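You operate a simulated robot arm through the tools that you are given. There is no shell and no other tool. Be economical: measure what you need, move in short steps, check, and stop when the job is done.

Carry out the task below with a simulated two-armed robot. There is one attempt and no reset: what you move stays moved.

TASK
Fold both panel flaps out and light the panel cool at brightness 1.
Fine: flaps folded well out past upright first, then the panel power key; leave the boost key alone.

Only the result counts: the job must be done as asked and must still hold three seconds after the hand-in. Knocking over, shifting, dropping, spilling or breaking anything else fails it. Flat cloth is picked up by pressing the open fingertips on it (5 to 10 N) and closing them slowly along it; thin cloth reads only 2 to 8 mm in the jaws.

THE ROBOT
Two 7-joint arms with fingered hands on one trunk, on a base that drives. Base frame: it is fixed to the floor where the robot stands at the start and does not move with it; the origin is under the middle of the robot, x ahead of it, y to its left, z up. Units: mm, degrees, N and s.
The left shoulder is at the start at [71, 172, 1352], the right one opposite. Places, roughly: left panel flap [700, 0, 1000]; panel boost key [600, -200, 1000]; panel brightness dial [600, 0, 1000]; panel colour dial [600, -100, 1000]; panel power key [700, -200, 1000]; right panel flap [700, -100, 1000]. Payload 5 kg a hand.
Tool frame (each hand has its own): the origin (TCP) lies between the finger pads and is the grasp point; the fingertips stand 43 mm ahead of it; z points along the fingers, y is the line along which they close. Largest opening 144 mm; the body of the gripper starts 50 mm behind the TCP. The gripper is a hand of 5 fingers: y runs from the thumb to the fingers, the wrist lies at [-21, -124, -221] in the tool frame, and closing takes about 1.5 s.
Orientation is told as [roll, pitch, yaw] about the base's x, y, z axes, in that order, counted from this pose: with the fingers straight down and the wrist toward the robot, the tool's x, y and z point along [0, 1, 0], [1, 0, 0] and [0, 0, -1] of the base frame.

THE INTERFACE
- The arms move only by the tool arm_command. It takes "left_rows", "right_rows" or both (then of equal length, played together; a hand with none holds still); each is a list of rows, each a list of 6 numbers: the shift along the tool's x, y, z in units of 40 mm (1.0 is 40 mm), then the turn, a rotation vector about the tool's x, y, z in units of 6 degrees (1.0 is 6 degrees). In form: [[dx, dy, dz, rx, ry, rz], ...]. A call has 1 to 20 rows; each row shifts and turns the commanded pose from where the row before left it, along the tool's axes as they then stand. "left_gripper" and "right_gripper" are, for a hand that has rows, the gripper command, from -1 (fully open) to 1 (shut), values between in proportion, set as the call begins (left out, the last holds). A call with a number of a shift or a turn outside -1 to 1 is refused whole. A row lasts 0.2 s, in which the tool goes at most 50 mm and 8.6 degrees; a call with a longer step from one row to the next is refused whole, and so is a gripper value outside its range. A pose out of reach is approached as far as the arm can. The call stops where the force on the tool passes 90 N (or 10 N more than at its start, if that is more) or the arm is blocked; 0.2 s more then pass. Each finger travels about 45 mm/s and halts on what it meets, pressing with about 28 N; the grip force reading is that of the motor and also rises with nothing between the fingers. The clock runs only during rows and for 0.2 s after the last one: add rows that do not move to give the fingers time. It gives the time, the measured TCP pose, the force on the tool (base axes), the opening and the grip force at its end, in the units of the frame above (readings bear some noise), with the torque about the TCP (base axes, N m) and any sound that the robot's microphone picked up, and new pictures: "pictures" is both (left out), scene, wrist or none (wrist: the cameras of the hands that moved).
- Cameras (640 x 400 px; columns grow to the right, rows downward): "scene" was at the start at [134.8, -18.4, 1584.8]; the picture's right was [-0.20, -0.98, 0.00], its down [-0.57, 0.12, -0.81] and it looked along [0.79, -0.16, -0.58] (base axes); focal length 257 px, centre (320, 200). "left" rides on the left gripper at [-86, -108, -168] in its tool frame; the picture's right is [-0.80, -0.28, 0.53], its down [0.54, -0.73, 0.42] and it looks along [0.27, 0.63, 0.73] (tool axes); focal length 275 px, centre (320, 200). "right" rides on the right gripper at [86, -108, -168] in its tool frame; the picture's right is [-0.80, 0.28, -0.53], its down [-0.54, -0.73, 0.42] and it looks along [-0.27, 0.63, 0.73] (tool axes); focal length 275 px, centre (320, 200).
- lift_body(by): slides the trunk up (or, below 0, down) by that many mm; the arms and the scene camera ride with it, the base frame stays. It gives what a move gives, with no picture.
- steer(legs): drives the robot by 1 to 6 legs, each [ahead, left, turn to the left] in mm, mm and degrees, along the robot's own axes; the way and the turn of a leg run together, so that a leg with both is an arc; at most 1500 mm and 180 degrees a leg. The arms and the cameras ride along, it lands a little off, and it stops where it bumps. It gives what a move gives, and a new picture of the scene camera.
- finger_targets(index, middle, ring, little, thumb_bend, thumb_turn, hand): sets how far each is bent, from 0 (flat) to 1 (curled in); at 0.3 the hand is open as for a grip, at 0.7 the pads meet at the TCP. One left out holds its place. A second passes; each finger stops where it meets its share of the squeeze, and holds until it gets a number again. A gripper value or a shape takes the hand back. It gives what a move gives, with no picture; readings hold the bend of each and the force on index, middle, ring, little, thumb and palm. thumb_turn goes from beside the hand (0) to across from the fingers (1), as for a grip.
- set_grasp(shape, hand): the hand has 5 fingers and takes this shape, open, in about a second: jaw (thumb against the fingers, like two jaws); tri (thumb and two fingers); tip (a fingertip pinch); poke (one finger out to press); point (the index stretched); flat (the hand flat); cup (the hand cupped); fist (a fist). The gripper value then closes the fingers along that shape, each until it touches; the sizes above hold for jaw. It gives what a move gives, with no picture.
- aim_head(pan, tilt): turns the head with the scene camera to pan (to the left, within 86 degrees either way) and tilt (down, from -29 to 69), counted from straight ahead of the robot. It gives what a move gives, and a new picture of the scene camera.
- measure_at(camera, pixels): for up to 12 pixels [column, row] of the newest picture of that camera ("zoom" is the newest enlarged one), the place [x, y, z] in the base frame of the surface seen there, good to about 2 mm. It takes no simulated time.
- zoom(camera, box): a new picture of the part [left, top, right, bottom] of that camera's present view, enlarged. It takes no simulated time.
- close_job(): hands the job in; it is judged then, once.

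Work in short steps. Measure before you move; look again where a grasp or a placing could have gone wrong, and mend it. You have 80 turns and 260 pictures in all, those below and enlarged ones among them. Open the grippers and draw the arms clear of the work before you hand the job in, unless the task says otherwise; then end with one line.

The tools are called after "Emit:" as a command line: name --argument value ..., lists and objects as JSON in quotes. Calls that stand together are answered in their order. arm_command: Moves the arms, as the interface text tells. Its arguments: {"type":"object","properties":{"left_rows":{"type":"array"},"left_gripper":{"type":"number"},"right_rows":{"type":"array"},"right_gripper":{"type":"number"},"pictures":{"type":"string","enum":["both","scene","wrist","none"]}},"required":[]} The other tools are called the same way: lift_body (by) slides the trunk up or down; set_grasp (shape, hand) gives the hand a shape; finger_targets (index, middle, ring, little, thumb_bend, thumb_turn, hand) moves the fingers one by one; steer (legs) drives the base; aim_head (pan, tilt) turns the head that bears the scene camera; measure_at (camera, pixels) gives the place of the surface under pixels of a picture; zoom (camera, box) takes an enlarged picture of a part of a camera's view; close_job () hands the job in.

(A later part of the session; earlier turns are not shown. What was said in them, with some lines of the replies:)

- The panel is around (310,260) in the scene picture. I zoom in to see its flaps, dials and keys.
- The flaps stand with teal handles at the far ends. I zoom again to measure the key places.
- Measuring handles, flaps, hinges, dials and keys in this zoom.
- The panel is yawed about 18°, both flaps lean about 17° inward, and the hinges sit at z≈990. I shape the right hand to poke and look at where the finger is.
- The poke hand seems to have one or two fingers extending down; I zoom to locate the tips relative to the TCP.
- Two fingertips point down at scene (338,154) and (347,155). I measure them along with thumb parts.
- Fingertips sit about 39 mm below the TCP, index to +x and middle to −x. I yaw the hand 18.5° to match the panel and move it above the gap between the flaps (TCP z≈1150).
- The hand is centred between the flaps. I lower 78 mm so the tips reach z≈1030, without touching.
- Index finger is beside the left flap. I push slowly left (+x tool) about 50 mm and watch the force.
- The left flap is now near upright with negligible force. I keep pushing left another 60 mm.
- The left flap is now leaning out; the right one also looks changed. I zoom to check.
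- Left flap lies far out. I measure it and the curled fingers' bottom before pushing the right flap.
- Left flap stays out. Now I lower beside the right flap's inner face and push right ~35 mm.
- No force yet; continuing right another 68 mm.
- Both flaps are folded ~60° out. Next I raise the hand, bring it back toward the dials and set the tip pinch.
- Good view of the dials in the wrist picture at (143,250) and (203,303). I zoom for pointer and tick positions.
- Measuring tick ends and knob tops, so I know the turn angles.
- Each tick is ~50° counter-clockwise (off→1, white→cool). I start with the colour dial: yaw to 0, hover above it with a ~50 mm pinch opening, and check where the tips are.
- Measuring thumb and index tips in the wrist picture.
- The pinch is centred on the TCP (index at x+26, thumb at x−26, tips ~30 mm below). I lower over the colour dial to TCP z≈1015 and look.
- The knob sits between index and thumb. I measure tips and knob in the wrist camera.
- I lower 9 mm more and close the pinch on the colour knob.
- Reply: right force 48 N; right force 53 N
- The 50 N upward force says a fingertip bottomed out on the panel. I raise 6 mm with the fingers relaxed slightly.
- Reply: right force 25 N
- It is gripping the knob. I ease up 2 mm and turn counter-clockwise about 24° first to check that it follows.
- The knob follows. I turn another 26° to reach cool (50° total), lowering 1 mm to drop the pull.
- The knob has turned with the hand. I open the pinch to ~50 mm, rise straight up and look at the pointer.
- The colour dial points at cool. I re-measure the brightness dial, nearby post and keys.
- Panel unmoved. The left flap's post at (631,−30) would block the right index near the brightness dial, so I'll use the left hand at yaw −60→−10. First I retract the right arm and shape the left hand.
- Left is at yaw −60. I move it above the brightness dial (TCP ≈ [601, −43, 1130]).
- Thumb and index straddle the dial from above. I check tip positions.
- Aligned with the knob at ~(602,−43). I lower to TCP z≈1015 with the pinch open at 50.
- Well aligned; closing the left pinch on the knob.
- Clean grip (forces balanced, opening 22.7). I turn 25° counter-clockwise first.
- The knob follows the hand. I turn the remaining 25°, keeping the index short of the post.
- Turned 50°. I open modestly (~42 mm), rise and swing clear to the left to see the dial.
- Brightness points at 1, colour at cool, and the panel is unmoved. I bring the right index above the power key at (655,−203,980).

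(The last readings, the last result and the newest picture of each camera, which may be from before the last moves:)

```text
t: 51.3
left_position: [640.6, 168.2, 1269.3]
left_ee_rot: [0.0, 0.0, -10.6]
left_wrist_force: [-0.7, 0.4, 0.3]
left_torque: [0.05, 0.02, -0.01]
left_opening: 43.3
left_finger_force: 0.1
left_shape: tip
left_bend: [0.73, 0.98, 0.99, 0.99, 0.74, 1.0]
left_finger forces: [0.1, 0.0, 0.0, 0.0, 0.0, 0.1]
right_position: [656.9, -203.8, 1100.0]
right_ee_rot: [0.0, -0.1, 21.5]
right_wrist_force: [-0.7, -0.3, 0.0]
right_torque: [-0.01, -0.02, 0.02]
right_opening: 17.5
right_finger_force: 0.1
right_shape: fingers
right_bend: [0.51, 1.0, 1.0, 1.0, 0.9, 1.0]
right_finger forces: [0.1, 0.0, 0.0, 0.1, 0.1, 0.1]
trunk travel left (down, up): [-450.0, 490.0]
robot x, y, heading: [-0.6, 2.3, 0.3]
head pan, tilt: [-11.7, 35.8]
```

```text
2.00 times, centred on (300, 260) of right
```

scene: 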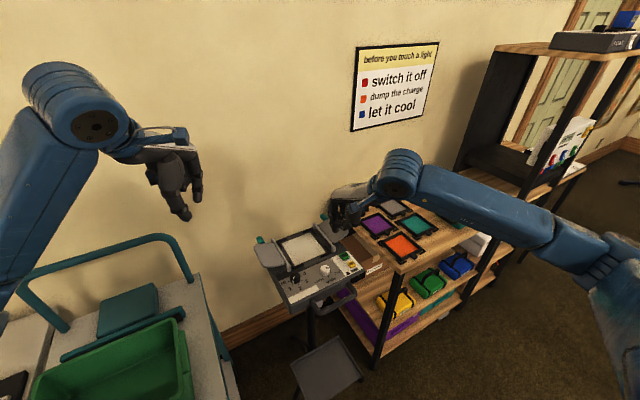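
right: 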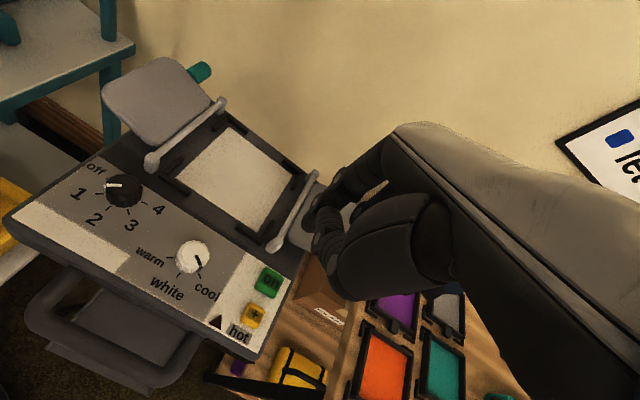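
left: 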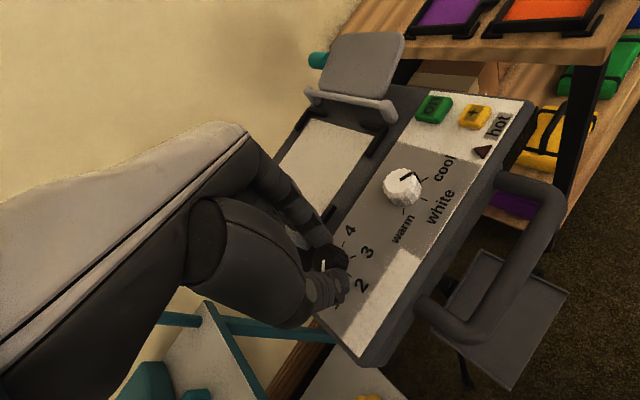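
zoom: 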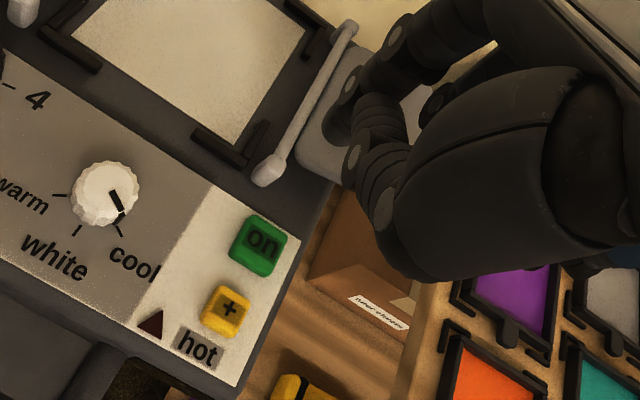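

The thumb is interfering with the index. I take the poke shape again and then curl the middle finger away.

Emit:
set_grasp --hand "right" --shape "poke"

Emit:
finger_targets --hand "right" --middle 1.0

Emit:
arm_command --right_rows '[[0, 0, 0, 0, 0, 0]]' --pictures "wrist"

Emit:
zoom --camera "right" --box '[200, 160, 400, 360]'

Emit:
zoom --camera "scene" --box '[270, 180, 430, 280]'

```text
t: 52.2
left_position: [641.3, 168.6, 1267.0]
left_ee_rot: [0.1, 0.0, -10.4]
left_wrist_force: [-0.3, -0.8, 0.0]
left_torque: [0.0, 0.0, 0.04]
left_opening: 43.3
left_finger_force: 0.1
left_shape: tip
left_bend: [0.73, 0.98, 0.99, 0.99, 0.74, 1.0]
left_finger forces: [0.0, 0.1, 0.0, 0.0, 0.0, 0.0]
right_position: [656.9, -203.1, 1099.7]
right_ee_rot: [-0.1, 0.0, 21.5]
right_wrist_force: [0.4, -0.5, -0.3]
right_torque: [-0.01, -0.02, 0.0]
right_opening: 0.0
right_finger_force: 0.0
right_shape: poke
right_bend: [0.7, 0.7, 0.99, 0.99, 1.0, 1.0]
right_finger forces: [0.1, 0.0, 0.0, 0.0, 0.0, 0.0]
trunk travel left (down, up): [-450.0, 490.0]
robot x, y, heading: [0.5, 0.8, -0.1]
head pan, tilt: [-11.7, 35.8]
```

```text
t: 53.2
left_position: [642.5, 170.1, 1269.3]
left_ee_rot: [0.1, 0.0, -10.5]
left_wrist_force: [-0.4, -0.7, -0.7]
left_torque: [0.0, 0.0, 0.0]
left_opening: 43.4
left_finger_force: 0.0
left_shape: tip
left_bend: [0.73, 0.98, 0.99, 0.99, 0.74, 1.0]
left_finger forces: [0.1, 0.1, 0.0, 0.1, 0.0, 0.0]
right_position: [656.1, -203.5, 1100.1]
right_ee_rot: [-0.1, 0.0, 21.6]
right_wrist_force: [-0.4, -0.4, -0.1]
right_torque: [0.04, 0.01, 0.02]
right_opening: 48.8
right_finger_force: 0.1
right_shape: fingers
right_bend: [0.7, 1.0, 0.99, 0.99, 1.0, 1.0]
right_finger forces: [0.0, 0.0, 0.0, 0.0, 0.0, 0.0]
trunk travel left (down, up): [-450.0, 490.0]
robot x, y, heading: [0.7, 2.4, 0.1]
head pan, tilt: [-11.7, 35.8]
```

```text
t: 53.6
left_position: [641.8, 169.3, 1268.8]
left_ee_rot: [0.0, 0.0, -10.4]
left_wrist_force: [0.8, 0.7, -0.5]
left_torque: [-0.02, 0.0, 0.03]
left_opening: 43.3
left_finger_force: 0.2
left_shape: tip
left_bend: [0.73, 0.98, 0.99, 0.99, 0.74, 1.0]
left_finger forces: [0.1, 0.0, 0.1, 0.0, 0.0, 0.0]
right_position: [656.3, -203.8, 1099.0]
right_ee_rot: [-0.1, 0.0, 21.6]
right_wrist_force: [0.2, 0.0, -0.2]
right_torque: [0.04, 0.0, 0.02]
right_opening: 48.8
right_finger_force: 0.1
right_shape: fingers
right_bend: [0.7, 1.0, 0.99, 0.99, 1.0, 1.0]
right_finger forces: [0.0, 0.0, 0.1, 0.1, 0.0, 0.0]
trunk travel left (down, up): [-450.0, 490.0]
robot x, y, heading: [-3.3, -1.8, 0.3]
head pan, tilt: [-11.7, 35.8]
```

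right: 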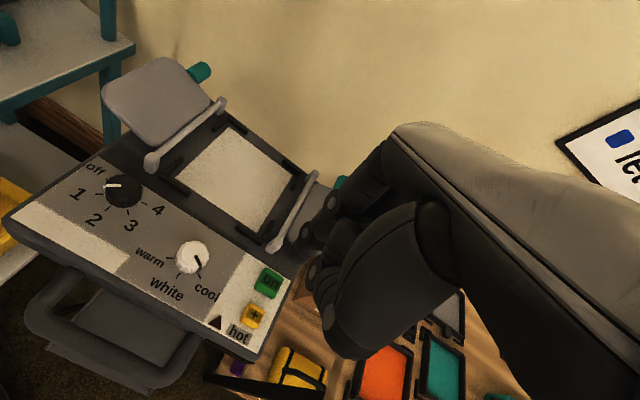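

```text
2.00 times, centred on (300, 260) of right
```

zoom: 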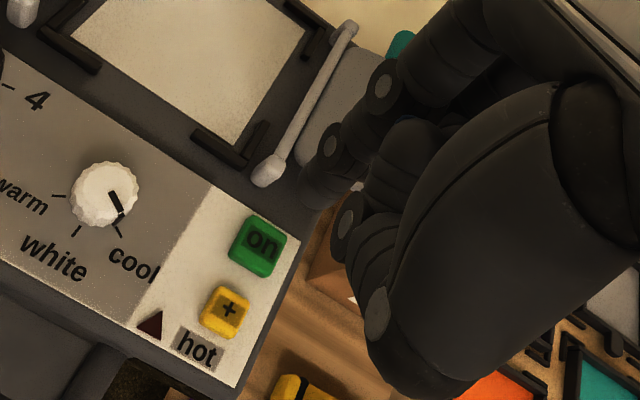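

```text
4.00 times, centred on (350, 230) of scene
```

zoom: 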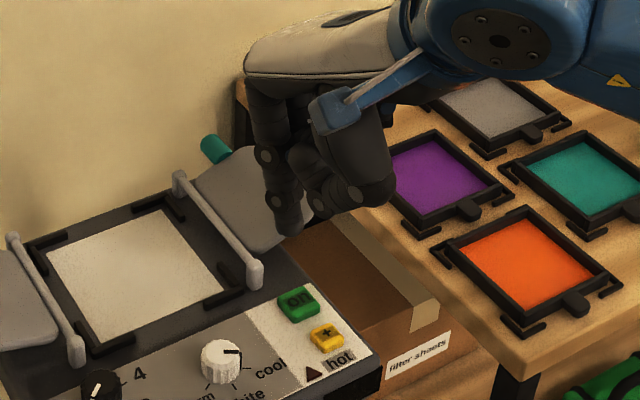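

Only the index points down now. I measure its tip in the scene zoom.

Emit:
measure_at --camera "zoom" --pixels '[[289, 229], [282, 215], [299, 220], [352, 198], [290, 205], [297, 302]]'

Emit:
measure_at --camera "right" --pixels '[[304, 260], [310, 262], [308, 245], [330, 330], [267, 282]]'

```text
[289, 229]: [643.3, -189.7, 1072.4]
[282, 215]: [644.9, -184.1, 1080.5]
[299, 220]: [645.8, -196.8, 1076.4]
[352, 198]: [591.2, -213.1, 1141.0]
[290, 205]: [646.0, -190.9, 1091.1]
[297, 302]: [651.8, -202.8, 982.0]
```

```text
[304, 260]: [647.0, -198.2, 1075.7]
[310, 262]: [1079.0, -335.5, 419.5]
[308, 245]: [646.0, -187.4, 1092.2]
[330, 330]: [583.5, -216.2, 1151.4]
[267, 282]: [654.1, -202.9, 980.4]
```

Tip is at about (648,−192,1067); I shift it over the key centre and lower 68 mm.

Emit:
arm_command --right_rows '[[-0.32, 0.06, 0, 0, 0, 0], [0, 0, 0.6, 0, 0, 0], [0, 0, 0.6, 0, 0, 0], [0, 0, 0.5, 0, 0, 0], [0, 0, 0, 0, 0, 0]]'

Emit:
zoom --camera "right" --box '[220, 180, 380, 320]'

Emit:
zoom --camera "scene" --box '[290, 210, 418, 290]'

```text
t: 54.8
left_position: [641.0, 170.0, 1269.0]
left_ee_rot: [0.0, 0.0, -10.5]
left_wrist_force: [0.7, -0.8, -0.1]
left_torque: [0.01, -0.01, 0.02]
left_opening: 43.0
left_finger_force: 0.1
left_shape: tip
left_bend: [0.73, 0.98, 0.99, 0.99, 0.74, 1.0]
left_finger forces: [0.0, 0.0, 0.0, 0.1, 0.1, 0.0]
right_position: [662.6, -215.9, 1030.0]
right_ee_rot: [0.0, 0.0, 21.6]
right_wrist_force: [0.7, -0.1, 0.2]
right_torque: [0.0, -0.01, -0.02]
right_opening: 49.0
right_finger_force: 0.0
right_shape: fingers
right_bend: [0.7, 1.0, 0.99, 0.99, 1.0, 1.0]
right_finger forces: [0.0, 0.0, 0.1, 0.0, 0.0, 0.1]
trunk travel left (down, up): [-450.0, 490.0]
robot x, y, heading: [1.5, -0.7, 0.2]
head pan, tilt: [-11.7, 35.8]
```

scene: 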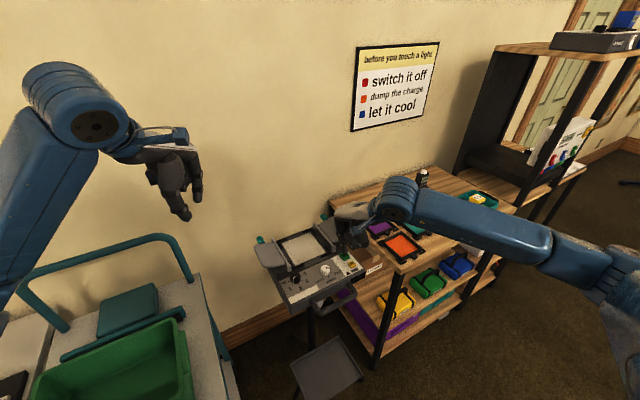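
right: 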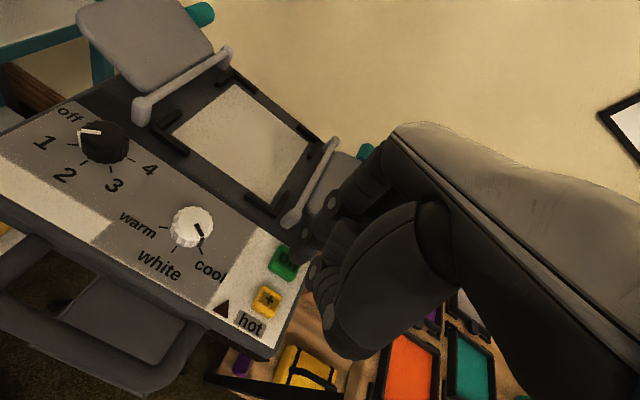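

```text
2.86 times, centred on (300, 250) of right
```

zoom: 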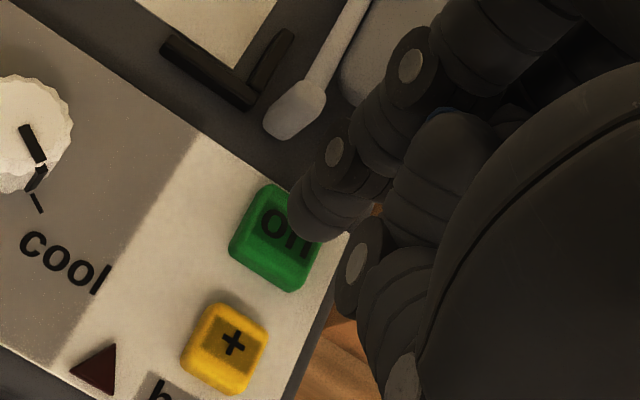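

```text
5.00 times, centred on (354, 250) of scene
```

zoom: 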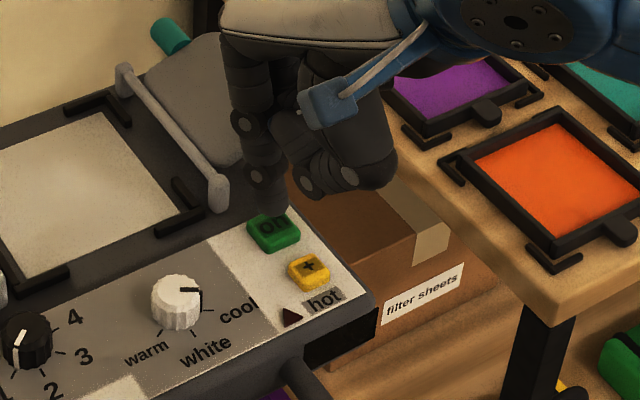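

Measuring the index tip again versus the key.

Emit:
measure_at --camera "zoom" --pixels '[[268, 200], [275, 207], [284, 200], [262, 190], [272, 232], [250, 228], [298, 238]]'

Emit:
measure_at --camera "right" --pixels '[[297, 260], [303, 264], [295, 250], [276, 265], [292, 280], [271, 250], [78, 143], [84, 133], [104, 133]]'

```text
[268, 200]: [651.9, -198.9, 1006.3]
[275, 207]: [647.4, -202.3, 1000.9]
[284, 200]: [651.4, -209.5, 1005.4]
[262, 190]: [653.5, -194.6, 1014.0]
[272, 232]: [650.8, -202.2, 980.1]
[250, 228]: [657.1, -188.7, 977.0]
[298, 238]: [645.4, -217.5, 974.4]
```

```text
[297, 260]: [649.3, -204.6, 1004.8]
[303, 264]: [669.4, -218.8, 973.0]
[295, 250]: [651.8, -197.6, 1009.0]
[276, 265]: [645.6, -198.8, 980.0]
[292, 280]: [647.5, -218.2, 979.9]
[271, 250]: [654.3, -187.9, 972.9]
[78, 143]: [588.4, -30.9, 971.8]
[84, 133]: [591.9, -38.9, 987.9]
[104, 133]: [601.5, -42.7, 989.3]
```

The tip is over the key centre, ~18 mm above. I lower in small steps and watch the force.

Emit:
arm_command --right_rows '[[0, 0, 0.15, 0, 0, 0], [0, 0, 0.15, 0, 0, 0], [0, 0, 0.1, 0, 0, 0], [0, 0, 0.05, 0, 0, 0], [0, 0, 0, 0, 0, 0]]' --pictures "wrist"

```text
t: 56.0
left_position: [641.5, 170.8, 1269.3]
left_ee_rot: [0.0, 0.1, -10.5]
left_wrist_force: [-0.2, 0.5, 0.9]
left_torque: [-0.01, -0.02, 0.02]
left_opening: 43.1
left_finger_force: 0.0
left_shape: tip
left_bend: [0.73, 0.98, 0.99, 0.99, 0.74, 1.0]
left_finger forces: [0.0, 0.0, 0.0, 0.0, 0.0, 0.1]
right_position: [663.6, -214.2, 1015.1]
right_ee_rot: [0.1, -0.2, 21.5]
right_wrist_force: [7.0, -0.9, 19.6]
right_torque: [0.08, -0.26, -0.07]
right_opening: 48.3
right_finger_force: 9.2
right_shape: fingers
right_bend: [0.7, 1.0, 0.99, 0.99, 1.0, 1.0]
right_finger forces: [18.7, 0.1, 0.1, 0.0, 0.0, 0.1]
trunk travel left (down, up): [-450.0, 490.0]
robot x, y, heading: [-0.8, -1.5, -0.3]
head pan, tilt: [-11.7, 35.8]
heard: click
```

right: 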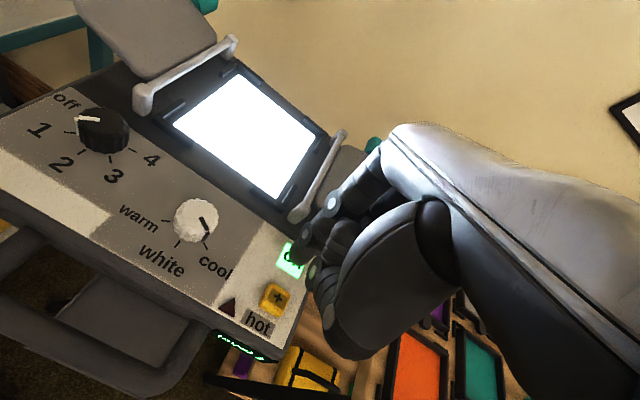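

A click, and the panel lights with the key glowing. I lift straight up and retract the right hand, then inspect.

Emit:
arm_command --right_rows '[[0, 0, -0.5, 0, 0, 0], [0, 0, -0.9, 0, 0, 0], [0, 0, -0.9, 0, 0, 0], [0, 0, -0.9, 0, 0, 0], [0, 0, -0.9, 0, 0, 0], [0, 0, 0, 0, 0, 0]]'

Emit:
zoom --camera "scene" --box '[250, 210, 378, 290]'

Emit:
zoom --camera "right" --box '[60, 160, 300, 370]'

```text
t: 57.4
left_position: [642.4, 168.7, 1269.1]
left_ee_rot: [0.0, 0.2, -10.5]
left_wrist_force: [0.0, 0.3, 0.5]
left_torque: [0.04, 0.02, 0.0]
left_opening: 43.2
left_finger_force: 0.2
left_shape: tip
left_bend: [0.73, 0.98, 0.99, 0.99, 0.74, 1.0]
left_finger forces: [0.1, 0.0, 0.1, 0.1, 0.0, 0.0]
right_position: [663.3, -216.2, 1176.3]
right_ee_rot: [0.1, 0.1, 21.6]
right_wrist_force: [-0.3, -0.1, 0.0]
right_torque: [-0.01, -0.01, 0.02]
right_opening: 48.5
right_finger_force: 0.0
right_shape: fingers
right_bend: [0.7, 1.0, 0.99, 0.99, 1.0, 1.0]
right_finger forces: [0.0, 0.1, 0.0, 0.0, 0.0, 0.0]
trunk travel left (down, up): [-450.0, 490.0]
robot x, y, heading: [-2.7, 0.1, 0.0]
head pan, tilt: [-11.7, 35.8]
```

scene: 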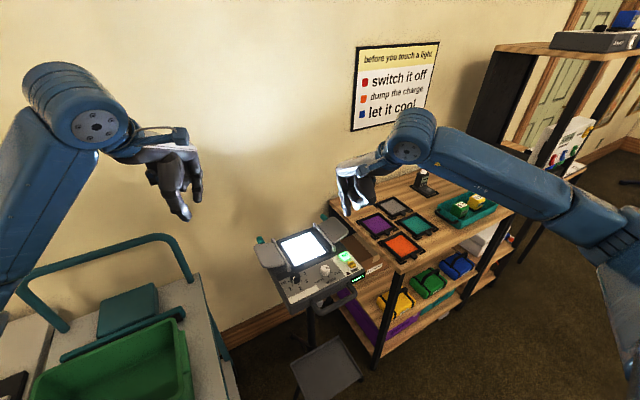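
right: 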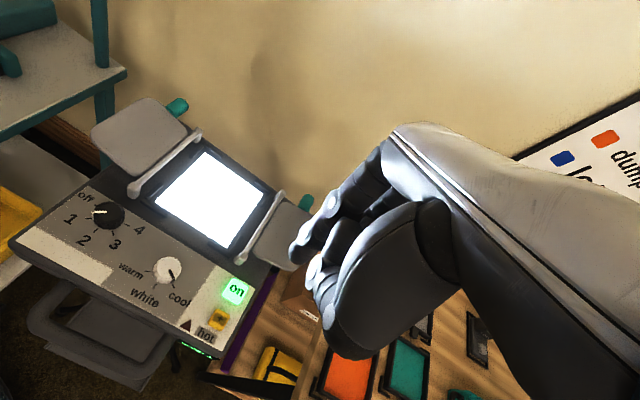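

```text
5.00 times, centred on (314, 250) of scene
```

zoom: 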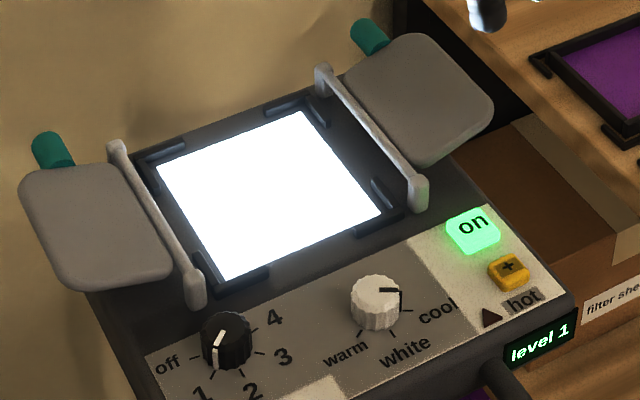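

```text
1.90 times, centred on (180, 265) of right
```

zoom: 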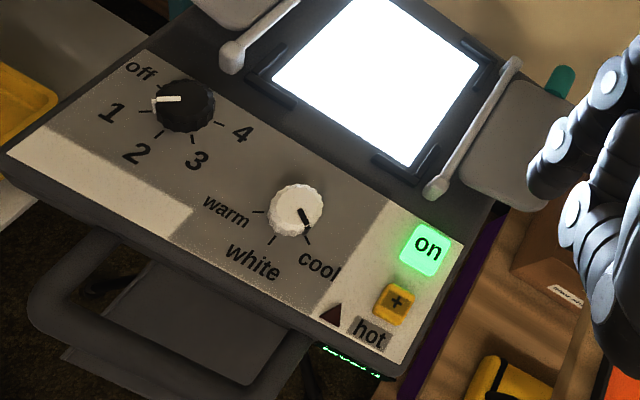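

The display reads "level 1", the light is cool, the flaps are out and boost is unlit. I draw both arms clear and open the hands.

Emit:
arm_command --right_rows '[[-0.8, 0, -0.6, 0, 0, 0], [-0.8, 0, -0.6, 0, 0, 0], [-0.8, 0, -0.6, 0, 0, 0], [-0.8, 0, -0.4, 0, 0, 0], [-0.8, 0, 0, 0, 0, 0], [0, 0, 0, 0, 0, 0]]' --left_rows '[[0.5, 0, -0.3, 0, 0, 0], [0.5, 0, -0.3, 0, 0, 0], [0, 0, 0, 0, 0, 0], [0, 0, 0, 0, 0, 0], [0, 0, 0, 0, 0, 0], [0, 0, 0, 0, 0, 0]]' --pictures "none"

Emit:
set_grasp --hand "right" --shape "jaw"

Emit:
set_grasp --hand "left" --shape "jaw"

Emit:
arm_command --right_rows '[[0, 0, 0, 0, 0, 0], [0, 0, 0, 0, 0, 0]]' --right_gripper -1 --pictures "scene"

Emit:
zoom --camera "scene" --box '[250, 210, 378, 290]'

```text
t: 58.8
left_position: [646.9, 208.6, 1293.5]
left_ee_rot: [0.0, 0.1, -10.5]
left_wrist_force: [0.3, -1.1, -0.3]
left_torque: [0.01, -0.01, -0.02]
left_opening: 43.0
left_finger_force: 0.0
left_shape: tip
left_bend: [0.73, 0.98, 0.99, 0.99, 0.74, 1.0]
left_finger forces: [0.0, 0.0, 0.0, 0.0, 0.0, 0.0]
right_position: [723.5, -363.6, 1264.0]
right_ee_rot: [0.0, 0.1, 21.6]
right_wrist_force: [0.0, -0.3, 0.2]
right_torque: [0.01, 0.03, -0.01]
right_opening: 48.9
right_finger_force: 0.1
right_shape: fingers
right_bend: [0.7, 1.0, 0.99, 0.99, 1.0, 1.0]
right_finger forces: [0.0, 0.1, 0.1, 0.0, 0.0, 0.0]
trunk travel left (down, up): [-450.0, 490.0]
robot x, y, heading: [2.8, 1.3, 0.1]
head pan, tilt: [-11.7, 35.8]
```

```text
t: 59.7
left_position: [647.8, 208.4, 1294.4]
left_ee_rot: [0.1, 0.0, -10.5]
left_wrist_force: [0.3, 0.4, 0.5]
left_torque: [0.01, 0.01, 0.02]
left_opening: 43.2
left_finger_force: 0.1
left_shape: tip
left_bend: [0.73, 0.98, 0.99, 0.99, 0.74, 1.0]
left_finger forces: [0.1, 0.1, 0.0, 0.1, 0.0, 0.0]
right_position: [723.1, -364.2, 1265.2]
right_ee_rot: [0.0, 0.0, 21.6]
right_wrist_force: [0.8, -0.1, 0.5]
right_torque: [-0.01, 0.0, 0.0]
right_opening: 143.8
right_finger_force: 0.2
right_shape: jaw
right_bend: [0.3, 0.3, 0.3, 0.3, 0.3, 0.98]
right_finger forces: [0.1, 0.0, 0.0, 0.0, 0.0, 0.0]
trunk travel left (down, up): [-450.0, 490.0]
robot x, y, heading: [0.3, -2.2, -0.2]
head pan, tilt: [-11.7, 35.8]
```

```text
t: 60.6
left_position: [648.6, 207.8, 1293.3]
left_ee_rot: [0.0, 0.1, -10.4]
left_wrist_force: [0.1, 0.9, -0.1]
left_torque: [0.04, 0.03, 0.02]
left_opening: 143.5
left_finger_force: 0.1
left_shape: jaw
left_bend: [0.3, 0.3, 0.3, 0.3, 0.3, 0.98]
left_finger forces: [0.1, 0.1, 0.1, 0.1, 0.0, 0.0]
right_position: [721.8, -363.9, 1264.1]
right_ee_rot: [0.0, -0.1, 21.6]
right_wrist_force: [-0.9, 0.0, 0.7]
right_torque: [-0.02, 0.02, 0.02]
right_opening: 143.8
right_finger_force: 0.2
right_shape: jaw
right_bend: [0.3, 0.3, 0.3, 0.3, 0.3, 0.98]
right_finger forces: [0.0, 0.0, 0.0, 0.0, 0.1, 0.1]
trunk travel left (down, up): [-450.0, 490.0]
robot x, y, heading: [1.3, -1.8, 0.2]
head pan, tilt: [-11.7, 35.8]
```

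```text
t: 61.2
left_position: [647.7, 208.3, 1293.1]
left_ee_rot: [0.0, -0.1, -10.5]
left_wrist_force: [-0.2, -0.2, -0.2]
left_torque: [0.01, 0.0, 0.0]
left_opening: 143.6
left_finger_force: 0.1
left_shape: jaw
left_bend: [0.3, 0.3, 0.3, 0.3, 0.3, 0.98]
left_finger forces: [0.0, 0.0, 0.0, 0.0, 0.0, 0.0]
right_position: [722.6, -363.9, 1265.5]
right_ee_rot: [0.0, 0.0, 21.6]
right_wrist_force: [-0.8, 0.9, 0.4]
right_torque: [-0.03, 0.0, 0.01]
right_opening: 143.8
right_finger_force: 0.2
right_shape: jaw
right_bend: [0.3, 0.3, 0.3, 0.3, 0.3, 0.98]
right_finger forces: [0.0, 0.1, 0.1, 0.1, 0.0, 0.0]
trunk travel left (down, up): [-450.0, 490.0]
robot x, y, heading: [-2.5, 3.8, 0.0]
head pan, tilt: [-11.7, 35.8]
```

scene: 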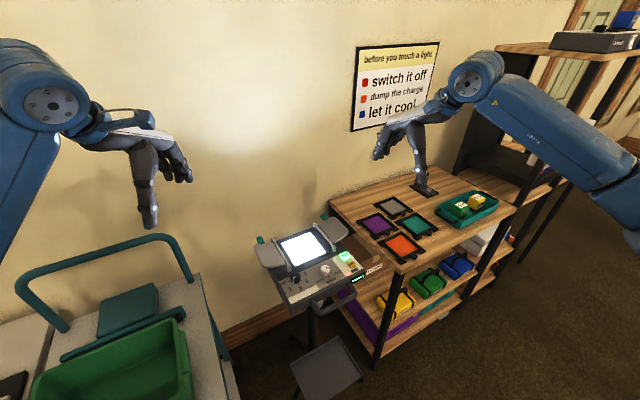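

```text
5.00 times, centred on (314, 250) of scene
```

zoom: 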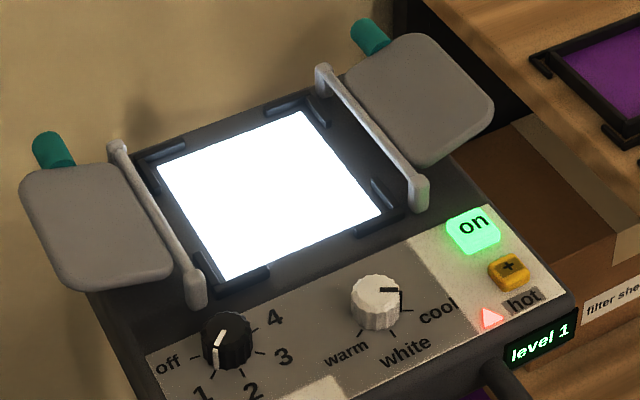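

The arms are clear, the panel is lit cool at level 1, and both flaps are out. The "hot" lamp simply shows that the lit panel is warm. I hand in.

Emit:
close_job

```text
The job is handed in.
```

I folded both flaps about 60° past upright, then switched the panel on. It is lit cool and its display reads "level 1". I left the boost key alone, the panel did not shift, and I have handed the job in.
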